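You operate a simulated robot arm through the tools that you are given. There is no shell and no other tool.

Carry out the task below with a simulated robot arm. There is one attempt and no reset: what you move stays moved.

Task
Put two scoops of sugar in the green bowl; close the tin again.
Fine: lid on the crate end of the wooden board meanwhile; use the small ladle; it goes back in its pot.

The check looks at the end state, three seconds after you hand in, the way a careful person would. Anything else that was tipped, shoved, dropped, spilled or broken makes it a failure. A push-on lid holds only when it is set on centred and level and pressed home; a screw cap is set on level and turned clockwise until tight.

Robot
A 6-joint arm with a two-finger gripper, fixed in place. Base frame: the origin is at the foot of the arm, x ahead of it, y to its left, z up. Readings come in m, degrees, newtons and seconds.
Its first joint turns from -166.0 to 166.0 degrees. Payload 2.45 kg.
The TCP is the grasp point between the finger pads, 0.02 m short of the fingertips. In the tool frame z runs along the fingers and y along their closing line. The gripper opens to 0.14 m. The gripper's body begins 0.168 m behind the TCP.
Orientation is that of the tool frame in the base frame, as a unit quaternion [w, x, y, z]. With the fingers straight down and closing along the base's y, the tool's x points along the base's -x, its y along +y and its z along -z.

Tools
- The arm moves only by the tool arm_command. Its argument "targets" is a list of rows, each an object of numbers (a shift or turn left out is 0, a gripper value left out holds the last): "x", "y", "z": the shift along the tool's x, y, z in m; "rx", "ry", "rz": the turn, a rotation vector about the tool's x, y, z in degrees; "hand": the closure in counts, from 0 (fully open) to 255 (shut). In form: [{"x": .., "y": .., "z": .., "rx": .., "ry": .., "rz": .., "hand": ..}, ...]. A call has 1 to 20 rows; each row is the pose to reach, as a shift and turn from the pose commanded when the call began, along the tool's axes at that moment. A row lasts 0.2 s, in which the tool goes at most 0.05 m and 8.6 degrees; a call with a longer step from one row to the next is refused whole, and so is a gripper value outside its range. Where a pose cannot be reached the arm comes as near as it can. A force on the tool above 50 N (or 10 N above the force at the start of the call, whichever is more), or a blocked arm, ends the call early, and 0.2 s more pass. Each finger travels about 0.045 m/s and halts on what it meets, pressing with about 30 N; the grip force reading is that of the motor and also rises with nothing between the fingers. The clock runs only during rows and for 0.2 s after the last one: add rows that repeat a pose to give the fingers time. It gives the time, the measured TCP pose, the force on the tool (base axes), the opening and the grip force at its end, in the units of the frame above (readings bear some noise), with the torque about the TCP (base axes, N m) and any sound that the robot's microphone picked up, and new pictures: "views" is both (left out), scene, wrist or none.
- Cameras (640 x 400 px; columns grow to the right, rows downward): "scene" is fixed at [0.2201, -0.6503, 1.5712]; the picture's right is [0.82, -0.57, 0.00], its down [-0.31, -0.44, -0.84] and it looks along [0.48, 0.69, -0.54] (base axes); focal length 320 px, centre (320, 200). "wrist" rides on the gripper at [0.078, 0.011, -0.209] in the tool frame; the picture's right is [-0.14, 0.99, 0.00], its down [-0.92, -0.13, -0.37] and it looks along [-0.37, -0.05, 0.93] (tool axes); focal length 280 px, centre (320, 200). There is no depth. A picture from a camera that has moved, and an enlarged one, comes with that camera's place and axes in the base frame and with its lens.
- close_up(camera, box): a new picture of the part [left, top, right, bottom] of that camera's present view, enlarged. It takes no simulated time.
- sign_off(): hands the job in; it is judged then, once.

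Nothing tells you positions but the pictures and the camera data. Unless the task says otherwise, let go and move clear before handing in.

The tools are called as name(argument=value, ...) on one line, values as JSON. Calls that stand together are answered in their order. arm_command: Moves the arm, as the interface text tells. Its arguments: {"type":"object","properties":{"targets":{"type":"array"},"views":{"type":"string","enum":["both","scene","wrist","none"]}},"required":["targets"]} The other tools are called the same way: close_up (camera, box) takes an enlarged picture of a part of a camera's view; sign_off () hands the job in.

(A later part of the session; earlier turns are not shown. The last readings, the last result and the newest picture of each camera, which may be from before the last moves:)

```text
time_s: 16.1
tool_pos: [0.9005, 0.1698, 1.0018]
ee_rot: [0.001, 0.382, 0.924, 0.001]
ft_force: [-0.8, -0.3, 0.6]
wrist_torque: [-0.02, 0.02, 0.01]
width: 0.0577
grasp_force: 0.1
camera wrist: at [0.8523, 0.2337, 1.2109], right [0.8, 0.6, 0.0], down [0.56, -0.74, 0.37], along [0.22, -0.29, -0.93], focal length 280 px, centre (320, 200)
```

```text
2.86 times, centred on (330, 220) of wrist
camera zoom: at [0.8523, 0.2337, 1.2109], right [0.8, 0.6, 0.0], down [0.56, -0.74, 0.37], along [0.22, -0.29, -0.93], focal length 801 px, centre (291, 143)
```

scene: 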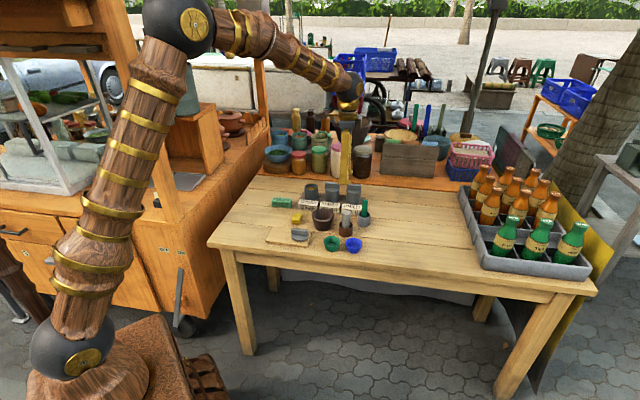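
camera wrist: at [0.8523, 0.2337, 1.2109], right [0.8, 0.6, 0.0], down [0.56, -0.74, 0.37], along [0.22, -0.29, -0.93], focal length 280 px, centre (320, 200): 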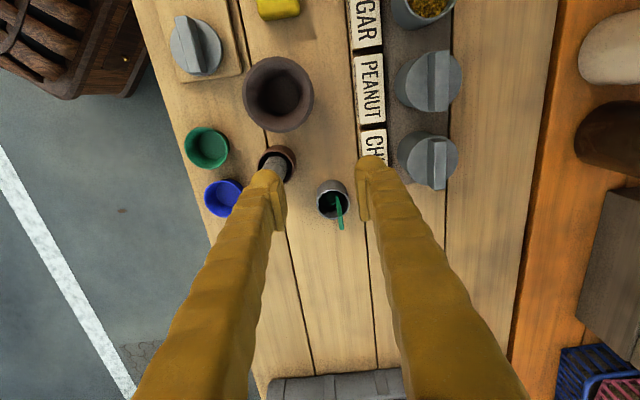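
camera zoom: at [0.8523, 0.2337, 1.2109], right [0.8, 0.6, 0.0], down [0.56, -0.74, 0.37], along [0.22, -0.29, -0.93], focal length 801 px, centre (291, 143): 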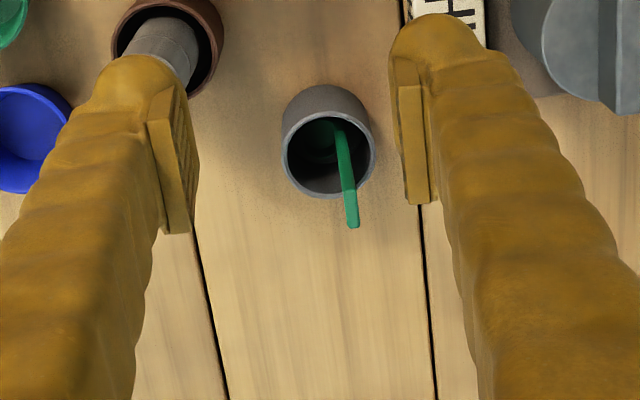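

close_up(camera="wrist", box=[300, 170, 360, 235])

close_up(camera="wrist", box=[320, 0, 480, 100])

close_up(camera="wrist", box=[140, 0, 260, 100])

close_up(camera="wrist", box=[160, 110, 260, 230])

```text
6.15 times, centred on (330, 202) of wrist
camera zoom: at [0.8523, 0.2337, 1.2109], right [0.8, 0.6, 0.0], down [0.56, -0.74, 0.37], along [0.22, -0.29, -0.93], focal length 1726 px, centre (258, 185)
```

zoom: 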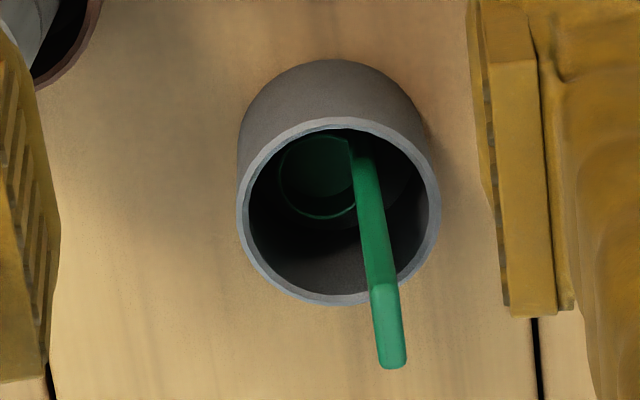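

```text
4.00 times, centred on (400, 50) of wrist
camera zoom: at [0.8523, 0.2337, 1.2109], right [0.8, 0.6, 0.0], down [0.56, -0.74, 0.37], along [0.22, -0.29, -0.93], focal length 1122 px, centre (0, 800)
```

zoom: 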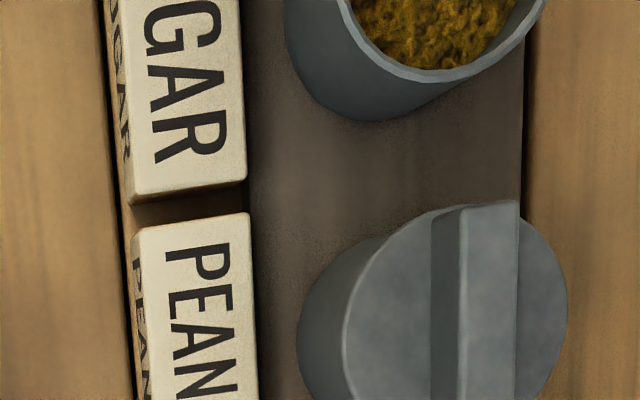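

```text
4.00 times, centred on (200, 50) of wrist
camera zoom: at [0.8523, 0.2337, 1.2109], right [0.8, 0.6, 0.0], down [0.56, -0.74, 0.37], along [0.22, -0.29, -0.93], focal length 1122 px, centre (800, 800)
```

zoom: 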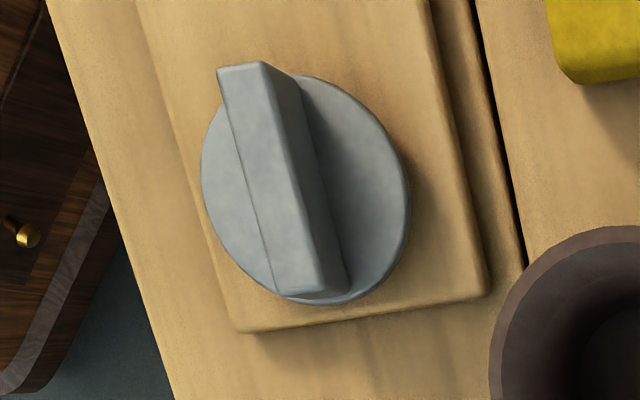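

```text
3.33 times, centred on (210, 170) of wrist
camera zoom: at [0.8523, 0.2337, 1.2109], right [0.8, 0.6, 0.0], down [0.56, -0.74, 0.37], along [0.22, -0.29, -0.93], focal length 935 px, centre (687, 300)
```

zoom: 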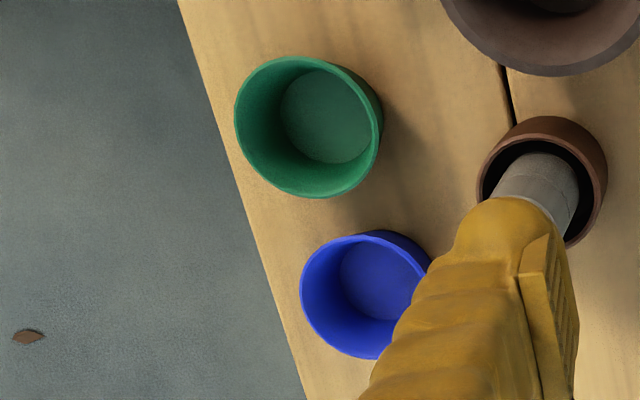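

The ladle has a thin flat handle, 6 mm thick along the table's short axis, and a small cup at the bottom on the front side of the handle. The handle top is at about (0.970, 0.123, 0.89). I'll hover over it and check alignment.

arm_command(targets=[{"x": -0.028, "y": 0.005, "z": 0.015}, {"x": -0.056, "y": 0.01, "z": 0.03}, {"x": -0.0833, "y": 0.0151, "z": 0.045}, {"x": -0.0833, "y": 0.0151, "z": 0.06}, {"x": -0.0833, "y": 0.0151, "z": 0.06}])

close_up(camera="wrist", box=[260, 130, 380, 230])

close_up(camera="scene", box=[335, 175, 395, 235])

```text
time_s: 17.3
tool_pos: [0.9693, 0.1212, 0.9405]
ee_rot: [0.001, 0.383, 0.924, 0.001]
ft_force: [0.1, -0.8, 0.3]
wrist_torque: [0.01, -0.04, -0.03]
width: 0.0577
grasp_force: 0.0
camera wrist: at [0.9217, 0.1861, 1.1499], right [0.8, 0.6, 0.0], down [0.56, -0.74, 0.37], along [0.22, -0.29, -0.93], focal length 280 px, centre (320, 200)
```

scene: 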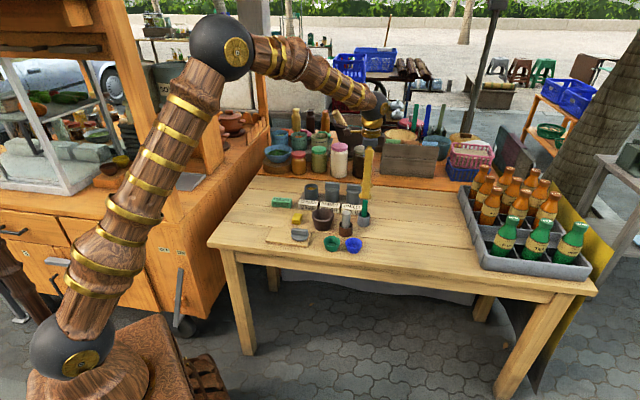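
wrist: 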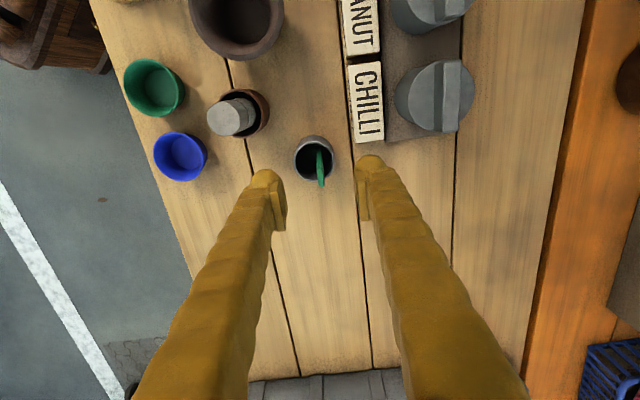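

```text
4.00 times, centred on (320, 180) of wrist
camera zoom: at [0.9217, 0.1861, 1.1499], right [0.8, 0.6, 0.0], down [0.56, -0.74, 0.37], along [0.22, -0.29, -0.93], focal length 1122 px, centre (320, 280)
```

zoom: 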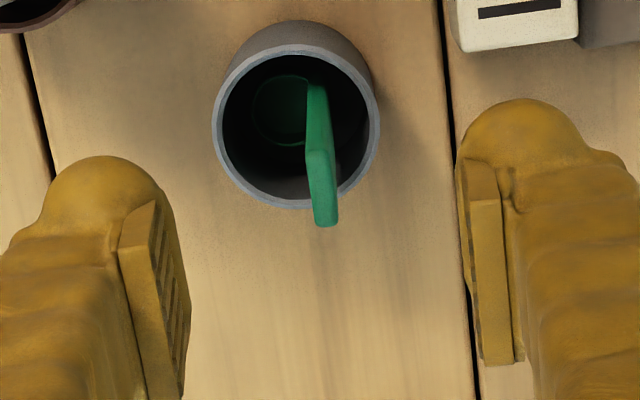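

```text
6.67 times, centred on (365, 205) of scene
camera zoom: at [0.2201, -0.6503, 1.5712], right [0.82, -0.57, 0.0], down [-0.31, -0.44, -0.84], along [0.48, 0.69, -0.54], focal length 2134 px, centre (20, 167)
```

zoom: 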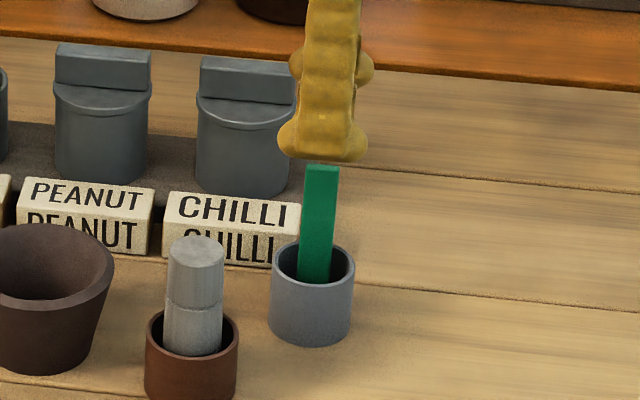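

The fingers are centred on the handle. I'll descend so they straddle its upper part above the pot rim.

arm_command(targets=[{"y": 0.001, "z": 0.03}, {"y": 0.001, "z": 0.055}, {"y": 0.001, "z": 0.0735}, {"y": 0.001, "z": 0.0735}])

close_up(camera="wrist", box=[260, 130, 380, 230])

close_up(camera="scene", box=[335, 175, 395, 235])

```text
time_s: 18.3
tool_pos: [0.9702, 0.1229, 0.8671]
ee_rot: [0.002, 0.383, 0.924, 0.002]
ft_force: [0.1, 0.7, 0.2]
wrist_torque: [0.01, 0.03, 0.02]
width: 0.0577
grasp_force: 0.0
camera wrist: at [0.9225, 0.1865, 1.0767], right [0.8, 0.6, 0.0], down [0.56, -0.74, 0.37], along [0.23, -0.29, -0.93], focal length 280 px, centre (320, 200)
```

scene: 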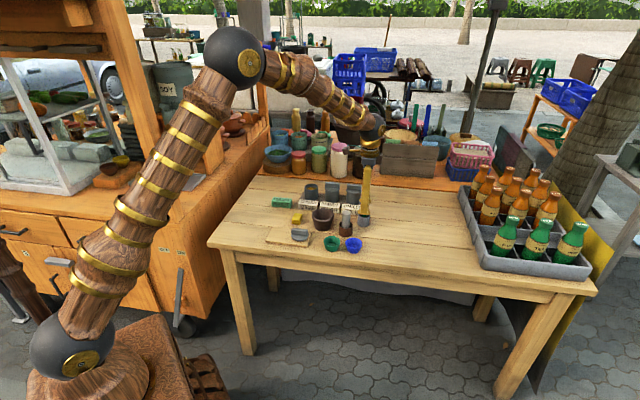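
wrist: 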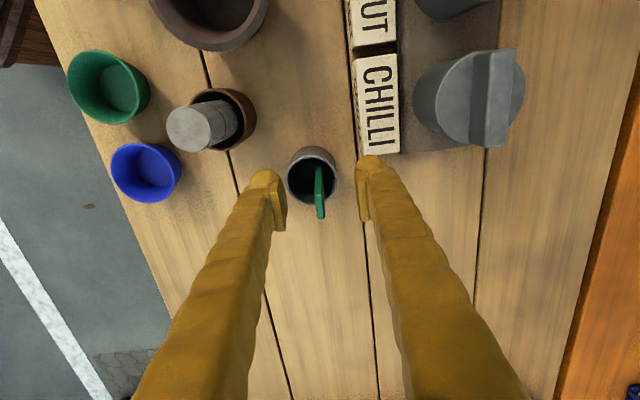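

```text
4.00 times, centred on (320, 180) of wrist
camera zoom: at [0.9225, 0.1865, 1.0767], right [0.8, 0.6, 0.0], down [0.56, -0.74, 0.37], along [0.23, -0.29, -0.93], focal length 1122 px, centre (320, 280)
```

zoom: 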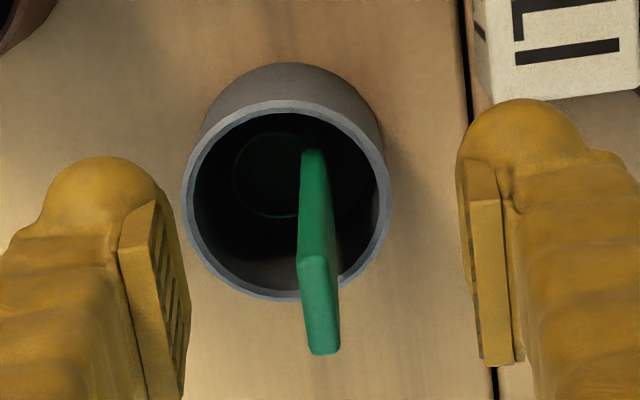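

```text
6.67 times, centred on (365, 205) of scene
camera zoom: at [0.2201, -0.6503, 1.5712], right [0.82, -0.57, 0.0], down [-0.31, -0.44, -0.84], along [0.48, 0.69, -0.54], focal length 2134 px, centre (20, 167)
```

zoom: 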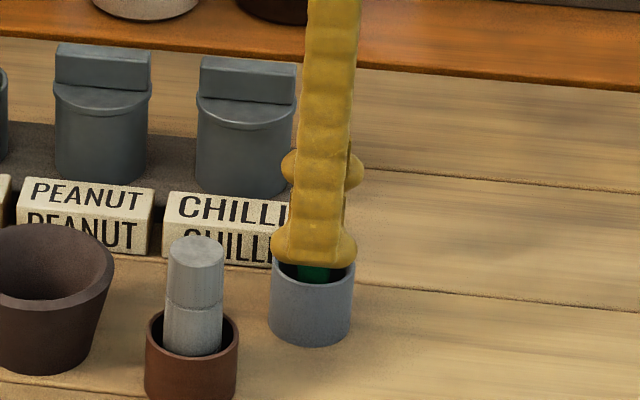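

The handle lies midway between the pads, so I'll close on it.

arm_command(targets=[{"hand": 200}, {"hand": 255}, {"hand": 255}, {"hand": 255}, {"hand": 255}, {"hand": 255}], views="wrist")

close_up(camera="wrist", box=[260, 130, 380, 230])

```text
time_s: 19.7
tool_pos: [0.9698, 0.1221, 0.8682]
ee_rot: [0.001, 0.383, 0.924, 0.001]
ft_force: [0.5, 0.2, 0.3]
wrist_torque: [-0.01, -0.02, -0.03]
width: 0.006
grasp_force: 30.4
camera wrist: at [0.9225, 0.1864, 1.0768], right [0.8, 0.6, 0.0], down [0.56, -0.74, 0.37], along [0.23, -0.29, -0.93], focal length 280 px, centre (320, 200)
```

wrist: 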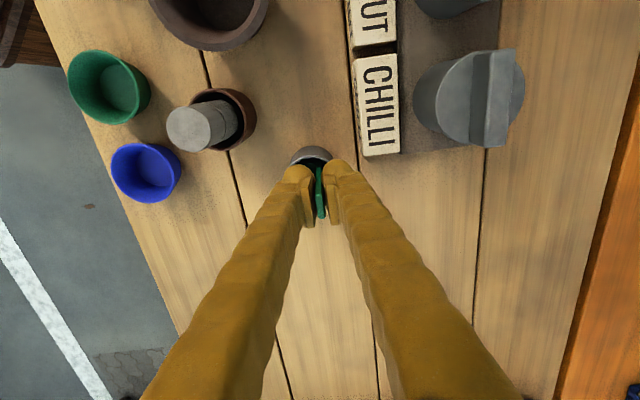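

```text
4.00 times, centred on (320, 180) of wrist
camera zoom: at [0.9225, 0.1864, 1.0768], right [0.8, 0.6, 0.0], down [0.56, -0.74, 0.37], along [0.23, -0.29, -0.93], focal length 1122 px, centre (320, 280)
```

zoom: 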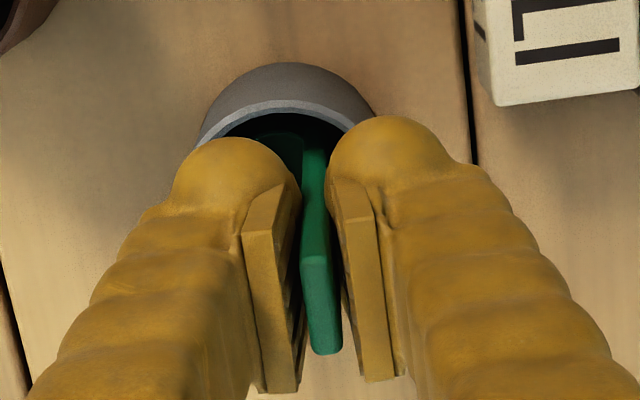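

The ladle is gripped at 6 mm. I'll lift it straight up out of its pot.

arm_command(targets=[{"z": -0.02}, {"z": -0.045}, {"z": -0.07}, {"z": -0.095}, {"z": -0.12}, {"z": -0.12}])

close_up(camera="scene", box=[330, 150, 400, 235])

close_up(camera="wrist", box=[260, 80, 380, 230])

```text
time_s: 21.1
tool_pos: [0.9689, 0.1242, 0.9872]
ee_rot: [0.002, 0.384, 0.923, 0.0]
ft_force: [0.5, -0.8, 0.1]
wrist_torque: [0.01, 0.01, 0.02]
width: 0.0058
grasp_force: 29.5
camera wrist: at [0.9218, 0.1867, 1.1961], right [0.8, 0.6, 0.0], down [0.56, -0.74, 0.37], along [0.23, -0.29, -0.93], focal length 280 px, centre (320, 200)
```

scene: 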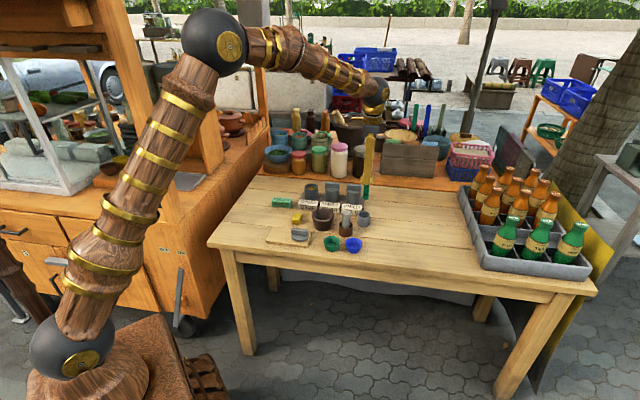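
wrist: 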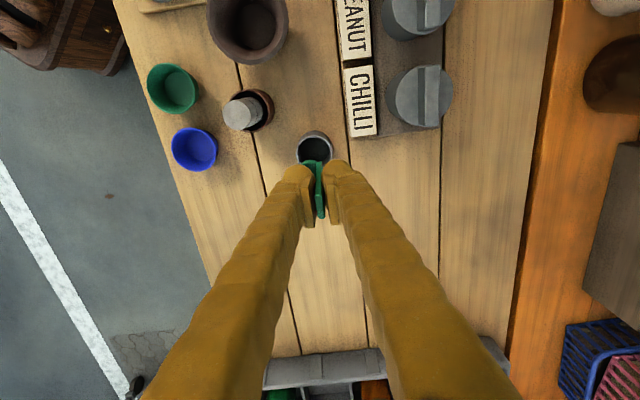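

```text
4.71 times, centred on (365, 192) of scene
camera zoom: at [0.2201, -0.6503, 1.5712], right [0.82, -0.57, 0.0], down [-0.31, -0.44, -0.84], along [0.48, 0.69, -0.54], focal length 1506 px, centre (108, 235)
```

zoom: 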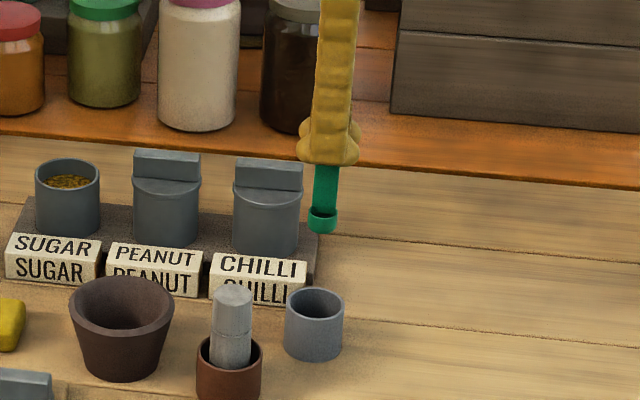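

```text
2.67 times, centred on (320, 155) of wrist
camera zoom: at [0.9218, 0.1867, 1.1961], right [0.8, 0.6, 0.0], down [0.56, -0.74, 0.37], along [0.23, -0.29, -0.93], focal length 748 px, centre (320, 320)
```

zoom: 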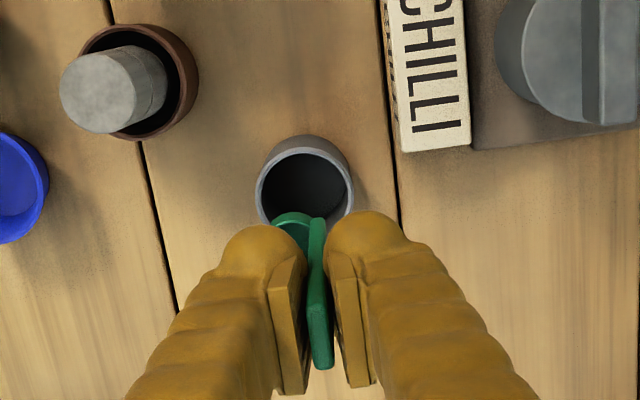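

close_up(camera="scene", box=[350, 170, 380, 210])

close_up(camera="scene", box=[330, 180, 350, 200])

close_up(camera="scene", box=[295, 175, 325, 215])

close_up(camera="scene", box=[310, 225, 370, 265])

```text
10.00 times, centred on (365, 190) of scene
camera zoom: at [0.2201, -0.6503, 1.5712], right [0.82, -0.57, 0.0], down [-0.31, -0.44, -0.84], along [0.48, 0.69, -0.54], focal length 3201 px, centre (-130, 300)
```

zoom: 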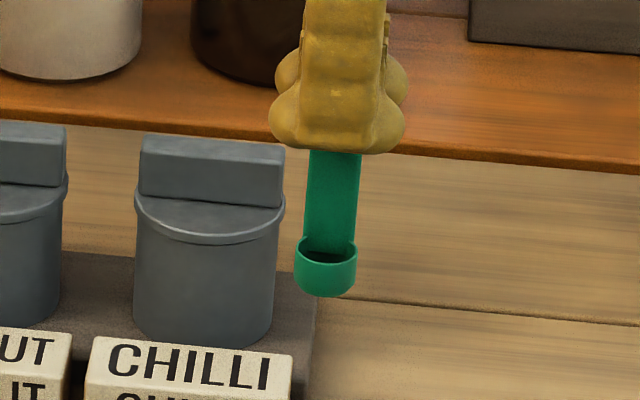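

```text
16.00 times, centred on (340, 190) of scene
camera zoom: at [0.2201, -0.6503, 1.5712], right [0.82, -0.57, 0.0], down [-0.31, -0.44, -0.84], along [0.48, 0.69, -0.54], focal length 5122 px, centre (0, 360)
```

zoom: 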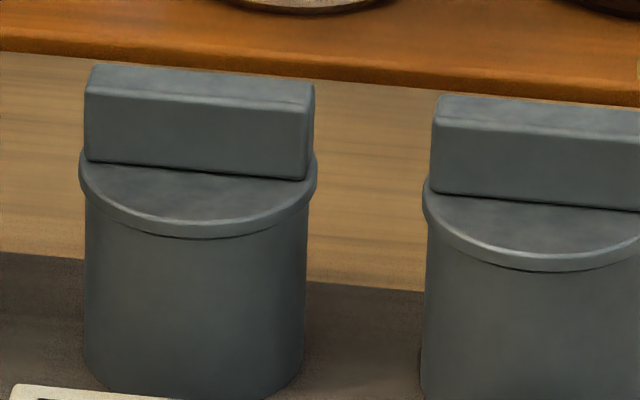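

```text
10.00 times, centred on (310, 195) of scene
camera zoom: at [0.2201, -0.6503, 1.5712], right [0.82, -0.57, 0.0], down [-0.31, -0.44, -0.84], along [0.48, 0.69, -0.54], focal length 3201 px, centre (420, 250)
```

zoom: 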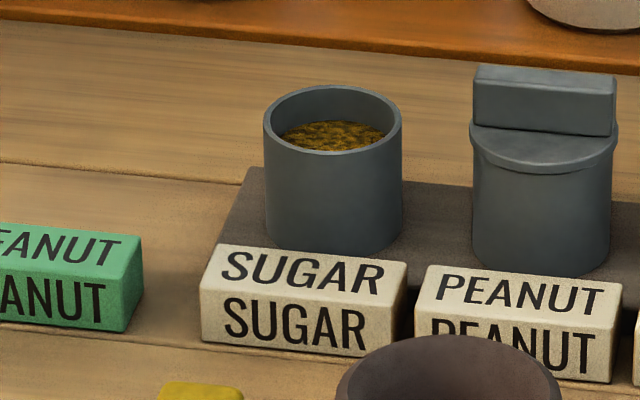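

```text
10.00 times, centred on (340, 245) of scene
camera zoom: at [0.2201, -0.6503, 1.5712], right [0.82, -0.57, 0.0], down [-0.31, -0.44, -0.84], along [0.48, 0.69, -0.54], focal length 3201 px, centre (120, -250)
```

zoom: 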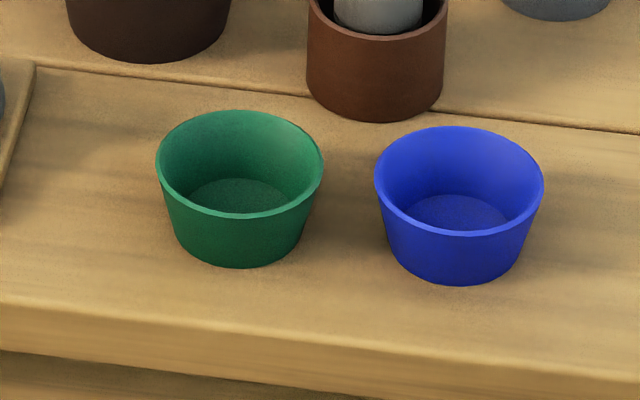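

The ladle is out: its cup is about 24 mm wide and 15 mm deep, with the rim about 67 mm below the TCP. The sugar surface is roughly 16 mm under the tin rim, at z≈0.837. I'll carry the empty ladle over the sugar tin.

arm_command(targets=[{"x": 0.02, "y": 0.011, "z": -0.015}, {"x": 0.06, "y": 0.033, "z": -0.015}, {"x": 0.1, "y": 0.055, "z": -0.015}, {"x": 0.14, "y": 0.078, "z": -0.015}, {"x": 0.18, "y": 0.1, "z": -0.015}, {"x": 0.215, "y": 0.119, "z": -0.015}, {"x": 0.2459, "y": 0.1362, "z": -0.015}, {"x": 0.2459, "y": 0.1362, "z": -0.015}])

close_up(camera="scene", box=[285, 150, 345, 210])

close_up(camera="wrist", box=[260, 80, 380, 230])

```text
time_s: 22.9
tool_pos: [0.8931, 0.3936, 1.0023]
ee_rot: [0.0, 0.383, 0.924, 0.001]
ft_force: [1.0, 0.0, 0.6]
wrist_torque: [0.01, -0.03, 0.02]
width: 0.0062
grasp_force: 29.8
camera wrist: at [0.8446, 0.4568, 1.212], right [0.8, 0.6, 0.0], down [0.56, -0.74, 0.37], along [0.22, -0.29, -0.93], focal length 280 px, centre (320, 200)
```

scene: 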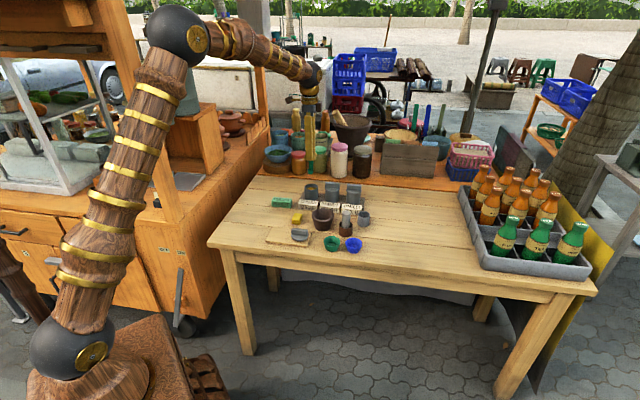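
wrist: 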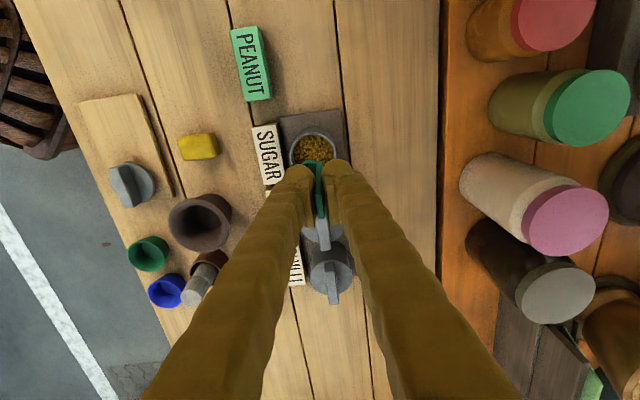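

```text
6.67 times, centred on (315, 180) of scene
camera zoom: at [0.2201, -0.6503, 1.5712], right [0.82, -0.57, 0.0], down [-0.31, -0.44, -0.84], along [0.48, 0.69, -0.54], focal length 2134 px, centre (353, 333)
```

zoom: 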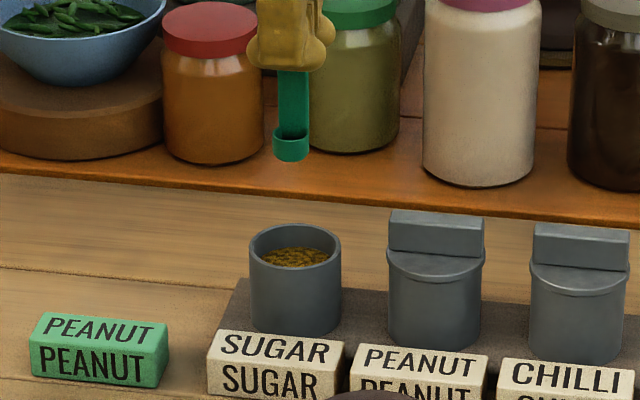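

```text
2.67 times, centred on (320, 155) of wrist
camera zoom: at [0.8446, 0.4568, 1.212], right [0.8, 0.6, 0.0], down [0.56, -0.74, 0.37], along [0.22, -0.29, -0.93], focal length 748 px, centre (320, 320)
```

zoom: 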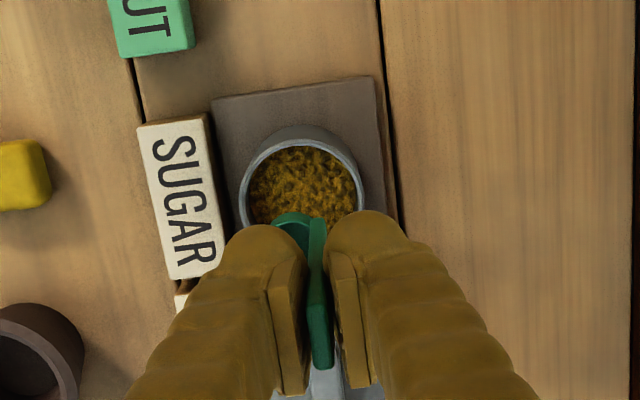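

The ladle cup is over the mouth of the tin. I'll lower to rim level first and check clearance.

arm_command(targets=[{"z": 0.03}, {"z": 0.055}, {"z": 0.073}, {"z": 0.073}])

close_up(camera="scene", box=[290, 165, 340, 210])

close_up(camera="wrist", box=[270, 100, 370, 210])

```text
time_s: 23.9
tool_pos: [0.892, 0.3932, 0.9296]
ee_rot: [0.001, 0.383, 0.924, 0.001]
ft_force: [-0.1, -0.3, 0.2]
wrist_torque: [-0.01, 0.0, 0.02]
width: 0.0059
grasp_force: 29.9
camera wrist: at [0.8448, 0.4571, 1.1387], right [0.8, 0.6, 0.0], down [0.56, -0.74, 0.37], along [0.23, -0.29, -0.93], focal length 280 px, centre (320, 200)
```

scene: 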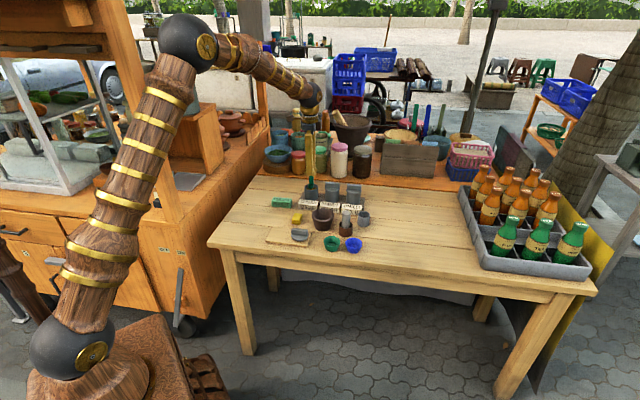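
wrist: 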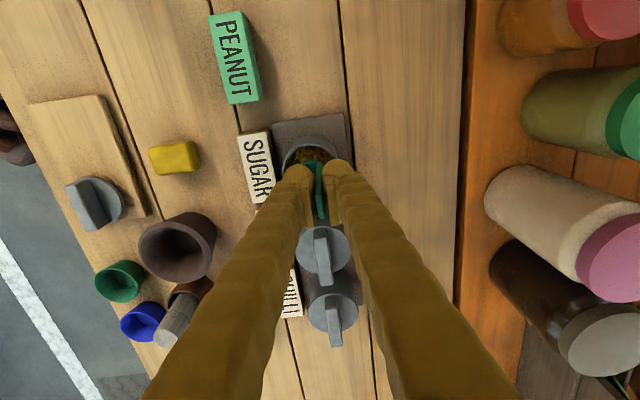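

```text
8.89 times, centred on (315, 188) of scene
camera zoom: at [0.2201, -0.6503, 1.5712], right [0.82, -0.57, 0.0], down [-0.31, -0.44, -0.84], along [0.48, 0.69, -0.54], focal length 2845 px, centre (364, 311)
```

zoom: 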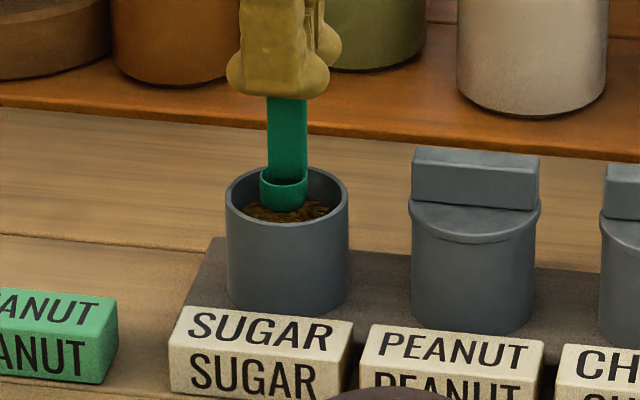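

```text
3.64 times, centred on (320, 155) of wrist
camera zoom: at [0.8448, 0.4571, 1.1387], right [0.8, 0.6, 0.0], down [0.56, -0.74, 0.37], along [0.23, -0.29, -0.93], focal length 1020 px, centre (320, 364)
```

zoom: 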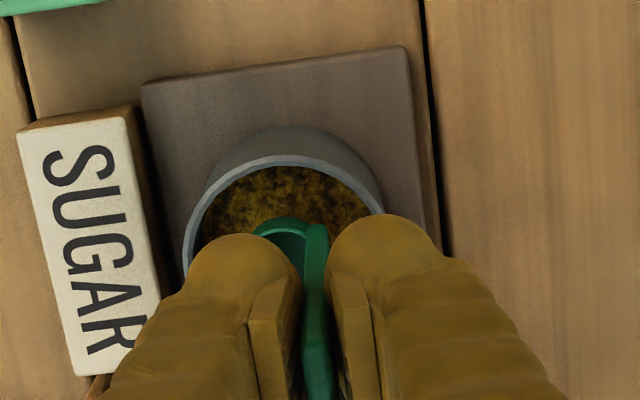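

The cup is inside the mouth with clearance all round. I'll dip into the sugar slowly.

arm_command(targets=[{"z": 0.006}, {"z": 0.012}, {"z": 0.018}, {"z": 0.024}, {"z": 0.03}, {"z": 0.036}, {"z": 0.036}])

close_up(camera="scene", box=[290, 165, 340, 210])

close_up(camera="wrist", box=[270, 100, 370, 210])

```text
time_s: 25.5
tool_pos: [0.8921, 0.393, 0.8956]
ee_rot: [0.001, 0.383, 0.924, 0.001]
ft_force: [3.1, 1.8, 23.0]
wrist_torque: [-0.01, -0.08, 0.01]
width: 0.0061
grasp_force: 30.2
camera wrist: at [0.8443, 0.4565, 1.1038], right [0.8, 0.6, 0.0], down [0.56, -0.74, 0.37], along [0.23, -0.29, -0.93], focal length 280 px, centre (320, 200)
```

scene: 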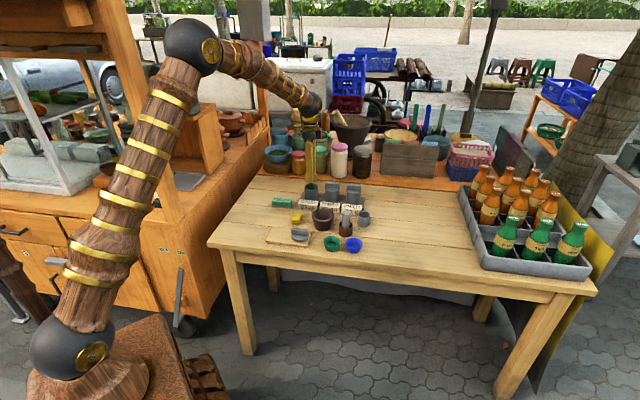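
wrist: 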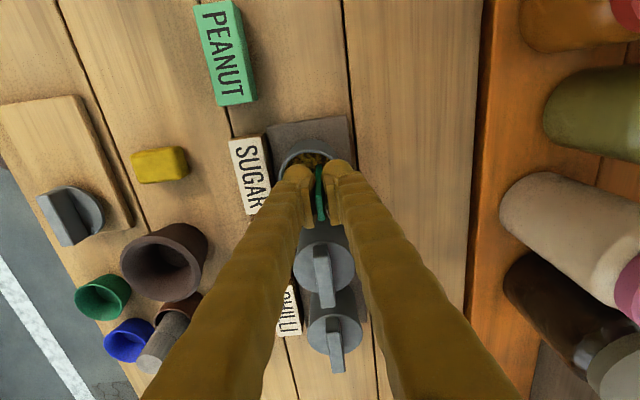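

```text
8.89 times, centred on (315, 188) of scene
camera zoom: at [0.2201, -0.6503, 1.5712], right [0.82, -0.57, 0.0], down [-0.31, -0.44, -0.84], along [0.48, 0.69, -0.54], focal length 2845 px, centre (364, 311)
```

zoom: 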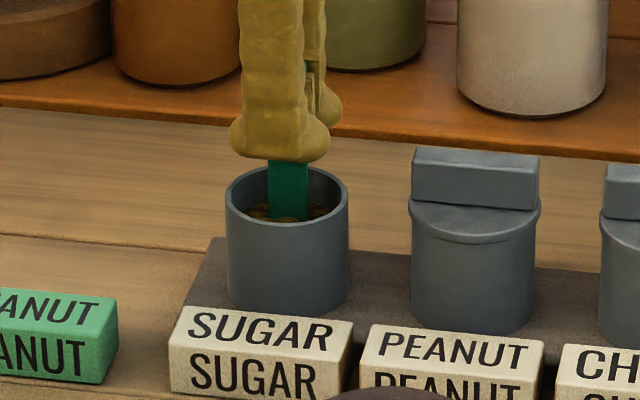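

```text
3.64 times, centred on (320, 155) of wrist
camera zoom: at [0.8443, 0.4565, 1.1038], right [0.8, 0.6, 0.0], down [0.56, -0.74, 0.37], along [0.23, -0.29, -0.93], focal length 1020 px, centre (320, 364)
```

zoom: 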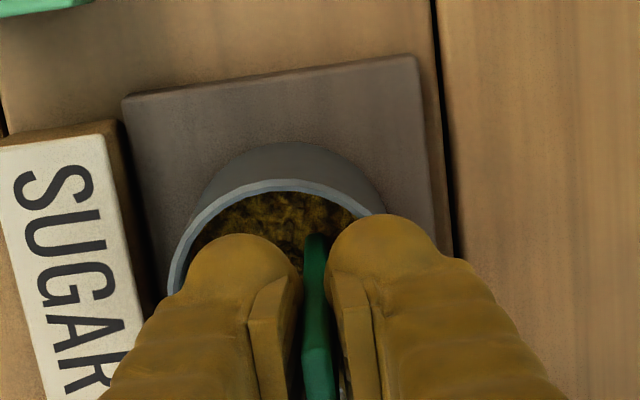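

The cup is submerged with about 23 N of resistance from the sugar, so I won't push further. I'll lift slowly and level and check that the cup is full.

arm_command(targets=[{"z": -0.006}, {"z": -0.014}, {"z": -0.024}, {"z": -0.036}, {"z": -0.05}, {"z": -0.065}, {"z": -0.08}, {"z": -0.095}, {"z": -0.11}, {"z": -0.11}])

close_up(camera="scene", box=[290, 155, 340, 205])

close_up(camera="wrist", box=[270, 110, 370, 210])

```text
time_s: 27.7
tool_pos: [0.8921, 0.393, 1.0039]
ee_rot: [0.002, 0.383, 0.924, 0.001]
ft_force: [-0.1, -0.1, 0.3]
wrist_torque: [-0.02, 0.01, 0.0]
width: 0.0058
grasp_force: 29.8
camera wrist: at [0.8446, 0.4568, 1.2132], right [0.8, 0.6, 0.0], down [0.56, -0.74, 0.37], along [0.22, -0.29, -0.93], focal length 280 px, centre (320, 200)
```

scene: 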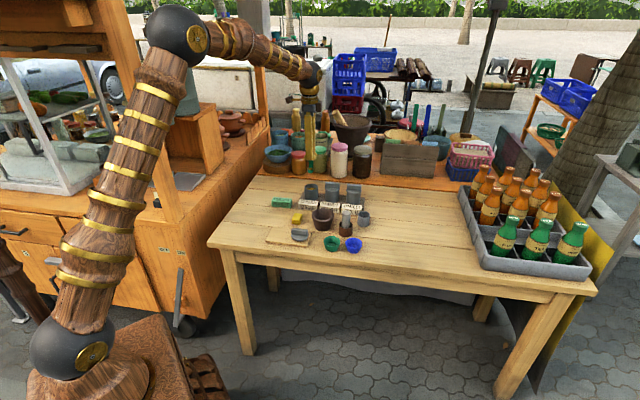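
wrist: 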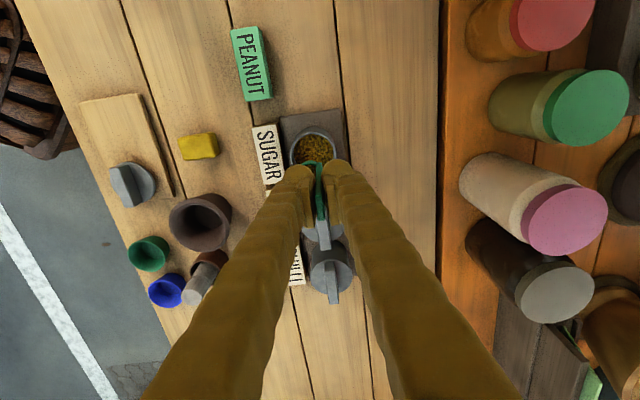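

```text
8.00 times, centred on (315, 180) of scene
camera zoom: at [0.2201, -0.6503, 1.5712], right [0.82, -0.57, 0.0], down [-0.31, -0.44, -0.84], along [0.48, 0.69, -0.54], focal length 2561 px, centre (360, 360)
```

zoom: 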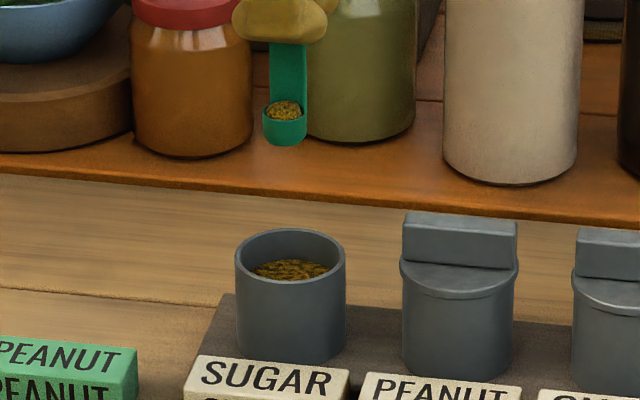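

```text
4.00 times, centred on (320, 160) of wrist
camera zoom: at [0.8446, 0.4568, 1.2132], right [0.8, 0.6, 0.0], down [0.56, -0.74, 0.37], along [0.22, -0.29, -0.93], focal length 1122 px, centre (320, 360)
```

zoom: 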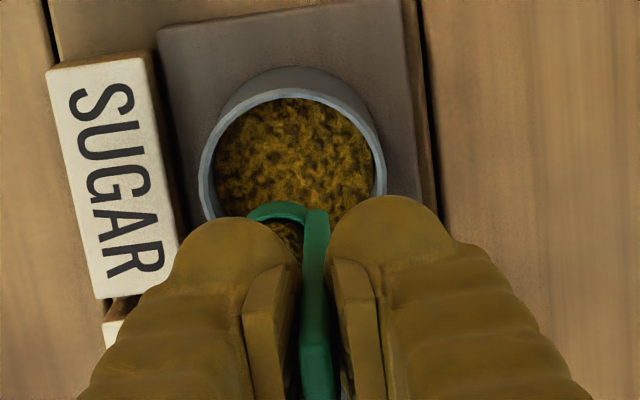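

The cup came up heaped with sugar, level and with nothing spilled. I'll carry it steadily above the green bowl, whose rim centre is about (0.771, 0.072, 0.81).

arm_command(targets=[{"x": -0.006, "y": -0.012}, {"x": -0.018, "y": -0.036}, {"x": -0.032, "y": -0.064}, {"x": -0.046, "y": -0.093}, {"x": -0.06, "y": -0.122}, {"x": -0.074, "y": -0.15}, {"x": -0.088, "y": -0.179}, {"x": -0.102, "y": -0.208}, {"x": -0.116, "y": -0.236}, {"x": -0.128, "y": -0.26}, {"x": -0.136, "y": -0.277}, {"x": -0.1409, "y": -0.2867}, {"x": -0.1409, "y": -0.2867}])

close_up(camera="scene", box=[290, 185, 370, 265])

close_up(camera="wrist", box=[230, 90, 370, 230])

```text
time_s: 30.5
tool_pos: [0.7892, 0.0913, 1.0026]
ee_rot: [0.001, 0.383, 0.924, 0.002]
ft_force: [-0.6, -0.6, -0.1]
wrist_torque: [-0.04, 0.0, 0.04]
width: 0.006
grasp_force: 29.9
camera wrist: at [0.7409, 0.1541, 1.2112], right [0.8, 0.6, 0.0], down [0.56, -0.74, 0.37], along [0.23, -0.29, -0.93], focal length 280 px, centre (320, 200)
```

scene: 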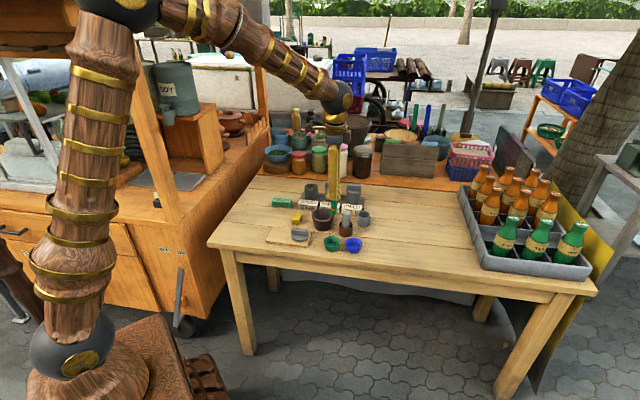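
wrist: 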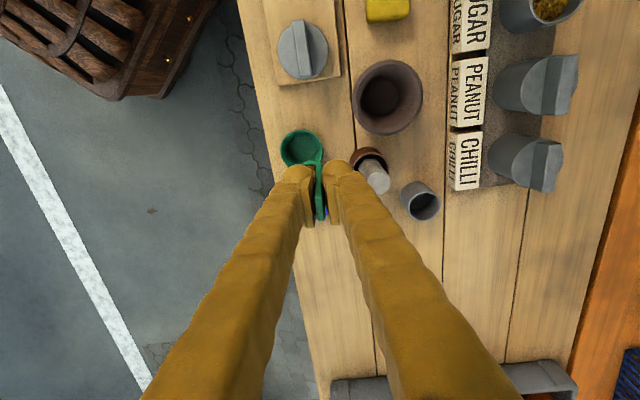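

```text
5.00 times, centred on (330, 225) of scene
camera zoom: at [0.2201, -0.6503, 1.5712], right [0.82, -0.57, 0.0], down [-0.31, -0.44, -0.84], along [0.48, 0.69, -0.54], focal length 1600 px, centre (270, 75)
```

zoom: 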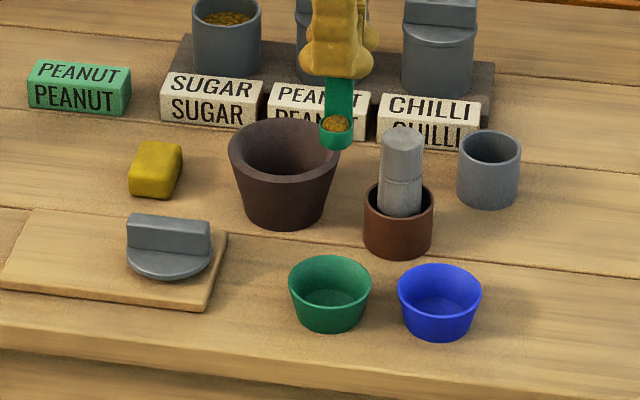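

```text
2.86 times, centred on (300, 160) of wrist
camera zoom: at [0.7409, 0.1541, 1.2112], right [0.8, 0.6, 0.0], down [0.56, -0.74, 0.37], along [0.23, -0.29, -0.93], focal length 801 px, centre (377, 314)
```

zoom: 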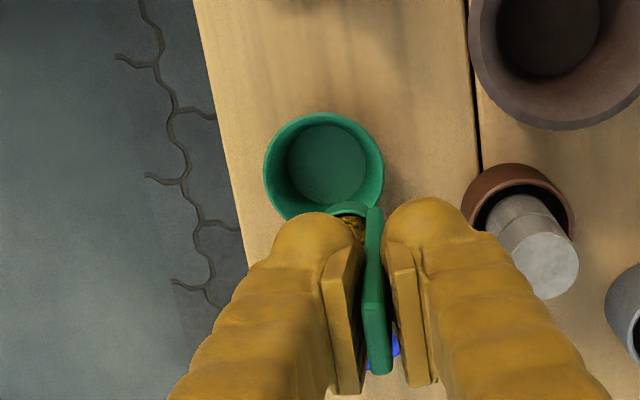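

The cup is over the green bowl. I'll descend so it sits just above the bowl, staying level.

arm_command(targets=[{"z": 0.02}, {"z": 0.042}, {"z": 0.064}, {"z": 0.08}, {"z": 0.087}, {"z": 0.087}])

close_up(camera="scene", box=[300, 210, 360, 260])

close_up(camera="wrist", box=[250, 100, 370, 220])

```text
time_s: 31.9
tool_pos: [0.788, 0.0909, 0.9145]
ee_rot: [0.001, 0.383, 0.924, 0.001]
ft_force: [0.5, 0.7, -0.2]
wrist_torque: [0.0, 0.02, -0.01]
width: 0.0063
grasp_force: 30.4
camera wrist: at [0.7412, 0.1547, 1.1248], right [0.8, 0.6, 0.0], down [0.56, -0.74, 0.37], along [0.22, -0.29, -0.93], focal length 280 px, centre (320, 200)
```

scene: 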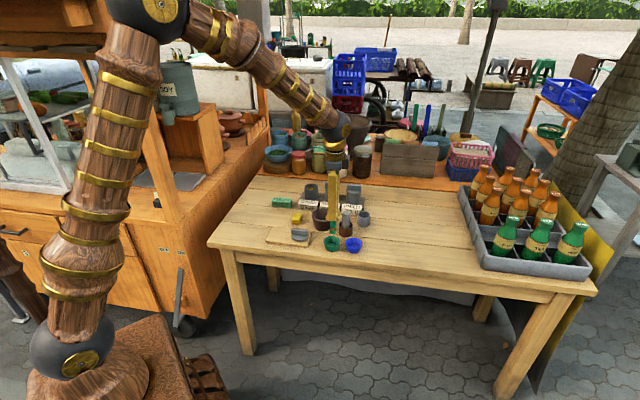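
wrist: 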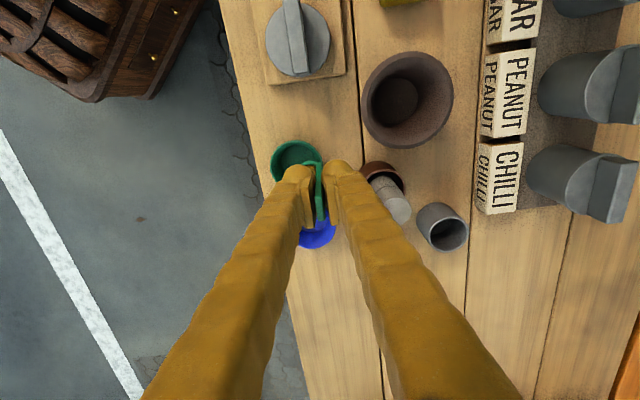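

```text
8.00 times, centred on (330, 235) of scene
camera zoom: at [0.2201, -0.6503, 1.5712], right [0.82, -0.57, 0.0], down [-0.31, -0.44, -0.84], along [0.48, 0.69, -0.54], focal length 2561 px, centre (240, -80)
```

zoom: 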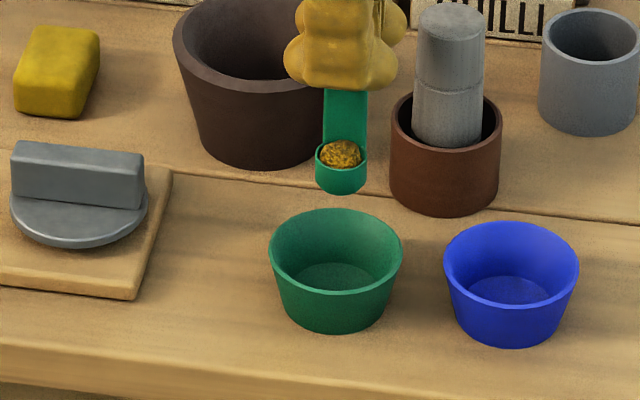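

```text
3.33 times, centred on (310, 160) of wrist
camera zoom: at [0.7412, 0.1547, 1.1248], right [0.8, 0.6, 0.0], down [0.56, -0.74, 0.37], along [0.22, -0.29, -0.93], focal length 935 px, centre (353, 333)
```

zoom: 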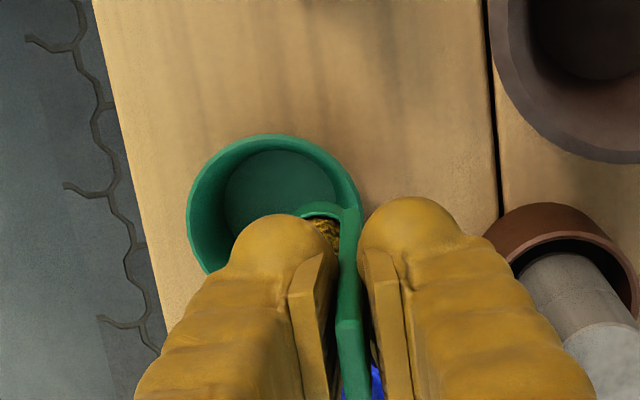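

The cup hovers over the bowl just behind centre. I'll start tilting about the cup's front lip so it stays above the bowl, going to 40° first to check that the arm follows.

arm_command(targets=[{"y": -0.0106, "z": -0.0031, "rx": -8}, {"y": -0.0215, "z": -0.0048, "rx": -16}, {"y": -0.0326, "z": -0.0052, "rx": -24}, {"y": -0.0436, "z": -0.0041, "rx": -32}, {"y": -0.0534, "z": -0.0017, "rx": -40}, {"y": -0.0534, "z": -0.0017, "rx": -40}])

close_up(camera="scene", box=[300, 210, 360, 260])

```text
time_s: 33.3
tool_pos: [0.7508, 0.0522, 0.9177]
ee_rot: [0.133, 0.36, 0.867, 0.318]
ft_force: [-0.3, -0.2, 0.0]
wrist_torque: [0.01, -0.03, -0.04]
width: 0.0058
grasp_force: 30.2
camera wrist: at [0.6068, 0.0196, 1.0838], right [0.63, 0.44, 0.64], down [0.41, -0.89, 0.2], along [0.66, 0.14, -0.74], focal length 280 px, centre (320, 200)
```

scene: 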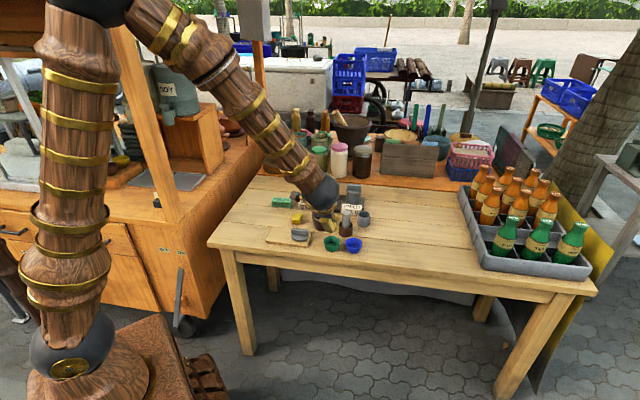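
wrist: 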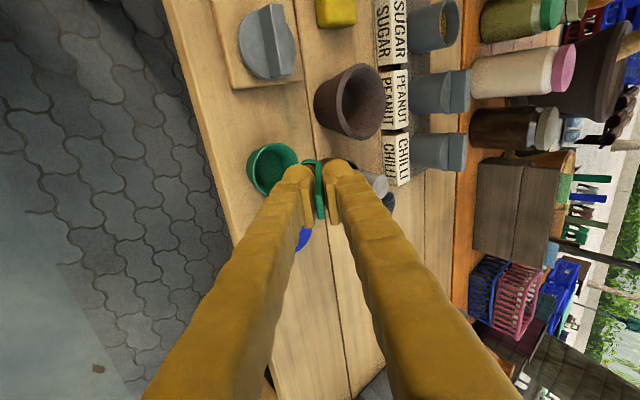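

```text
8.00 times, centred on (330, 235) of scene
camera zoom: at [0.2201, -0.6503, 1.5712], right [0.82, -0.57, 0.0], down [-0.31, -0.44, -0.84], along [0.48, 0.69, -0.54], focal length 2561 px, centre (240, -80)
```

zoom: 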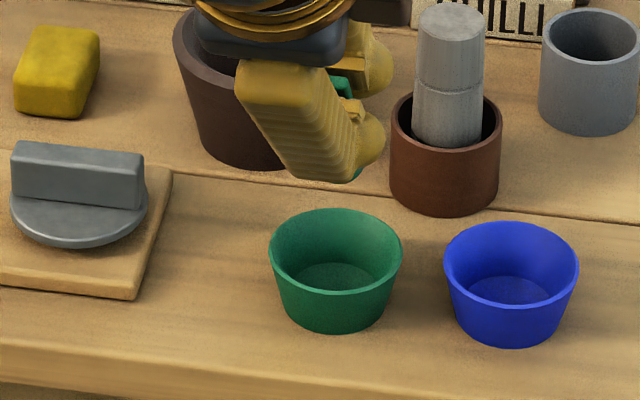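

close_up(camera="wrist", box=[240, 120, 400, 240])

```text
3.33 times, centred on (320, 180) of wrist
camera zoom: at [0.6068, 0.0196, 1.0838], right [0.63, 0.44, 0.64], down [0.41, -0.89, 0.2], along [0.66, 0.14, -0.74], focal length 935 px, centre (320, 267)
```

zoom: 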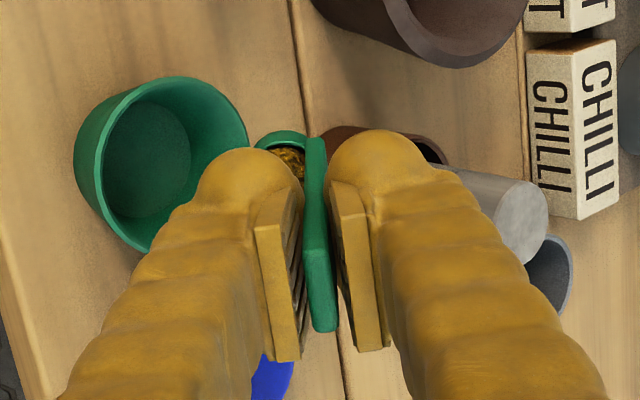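

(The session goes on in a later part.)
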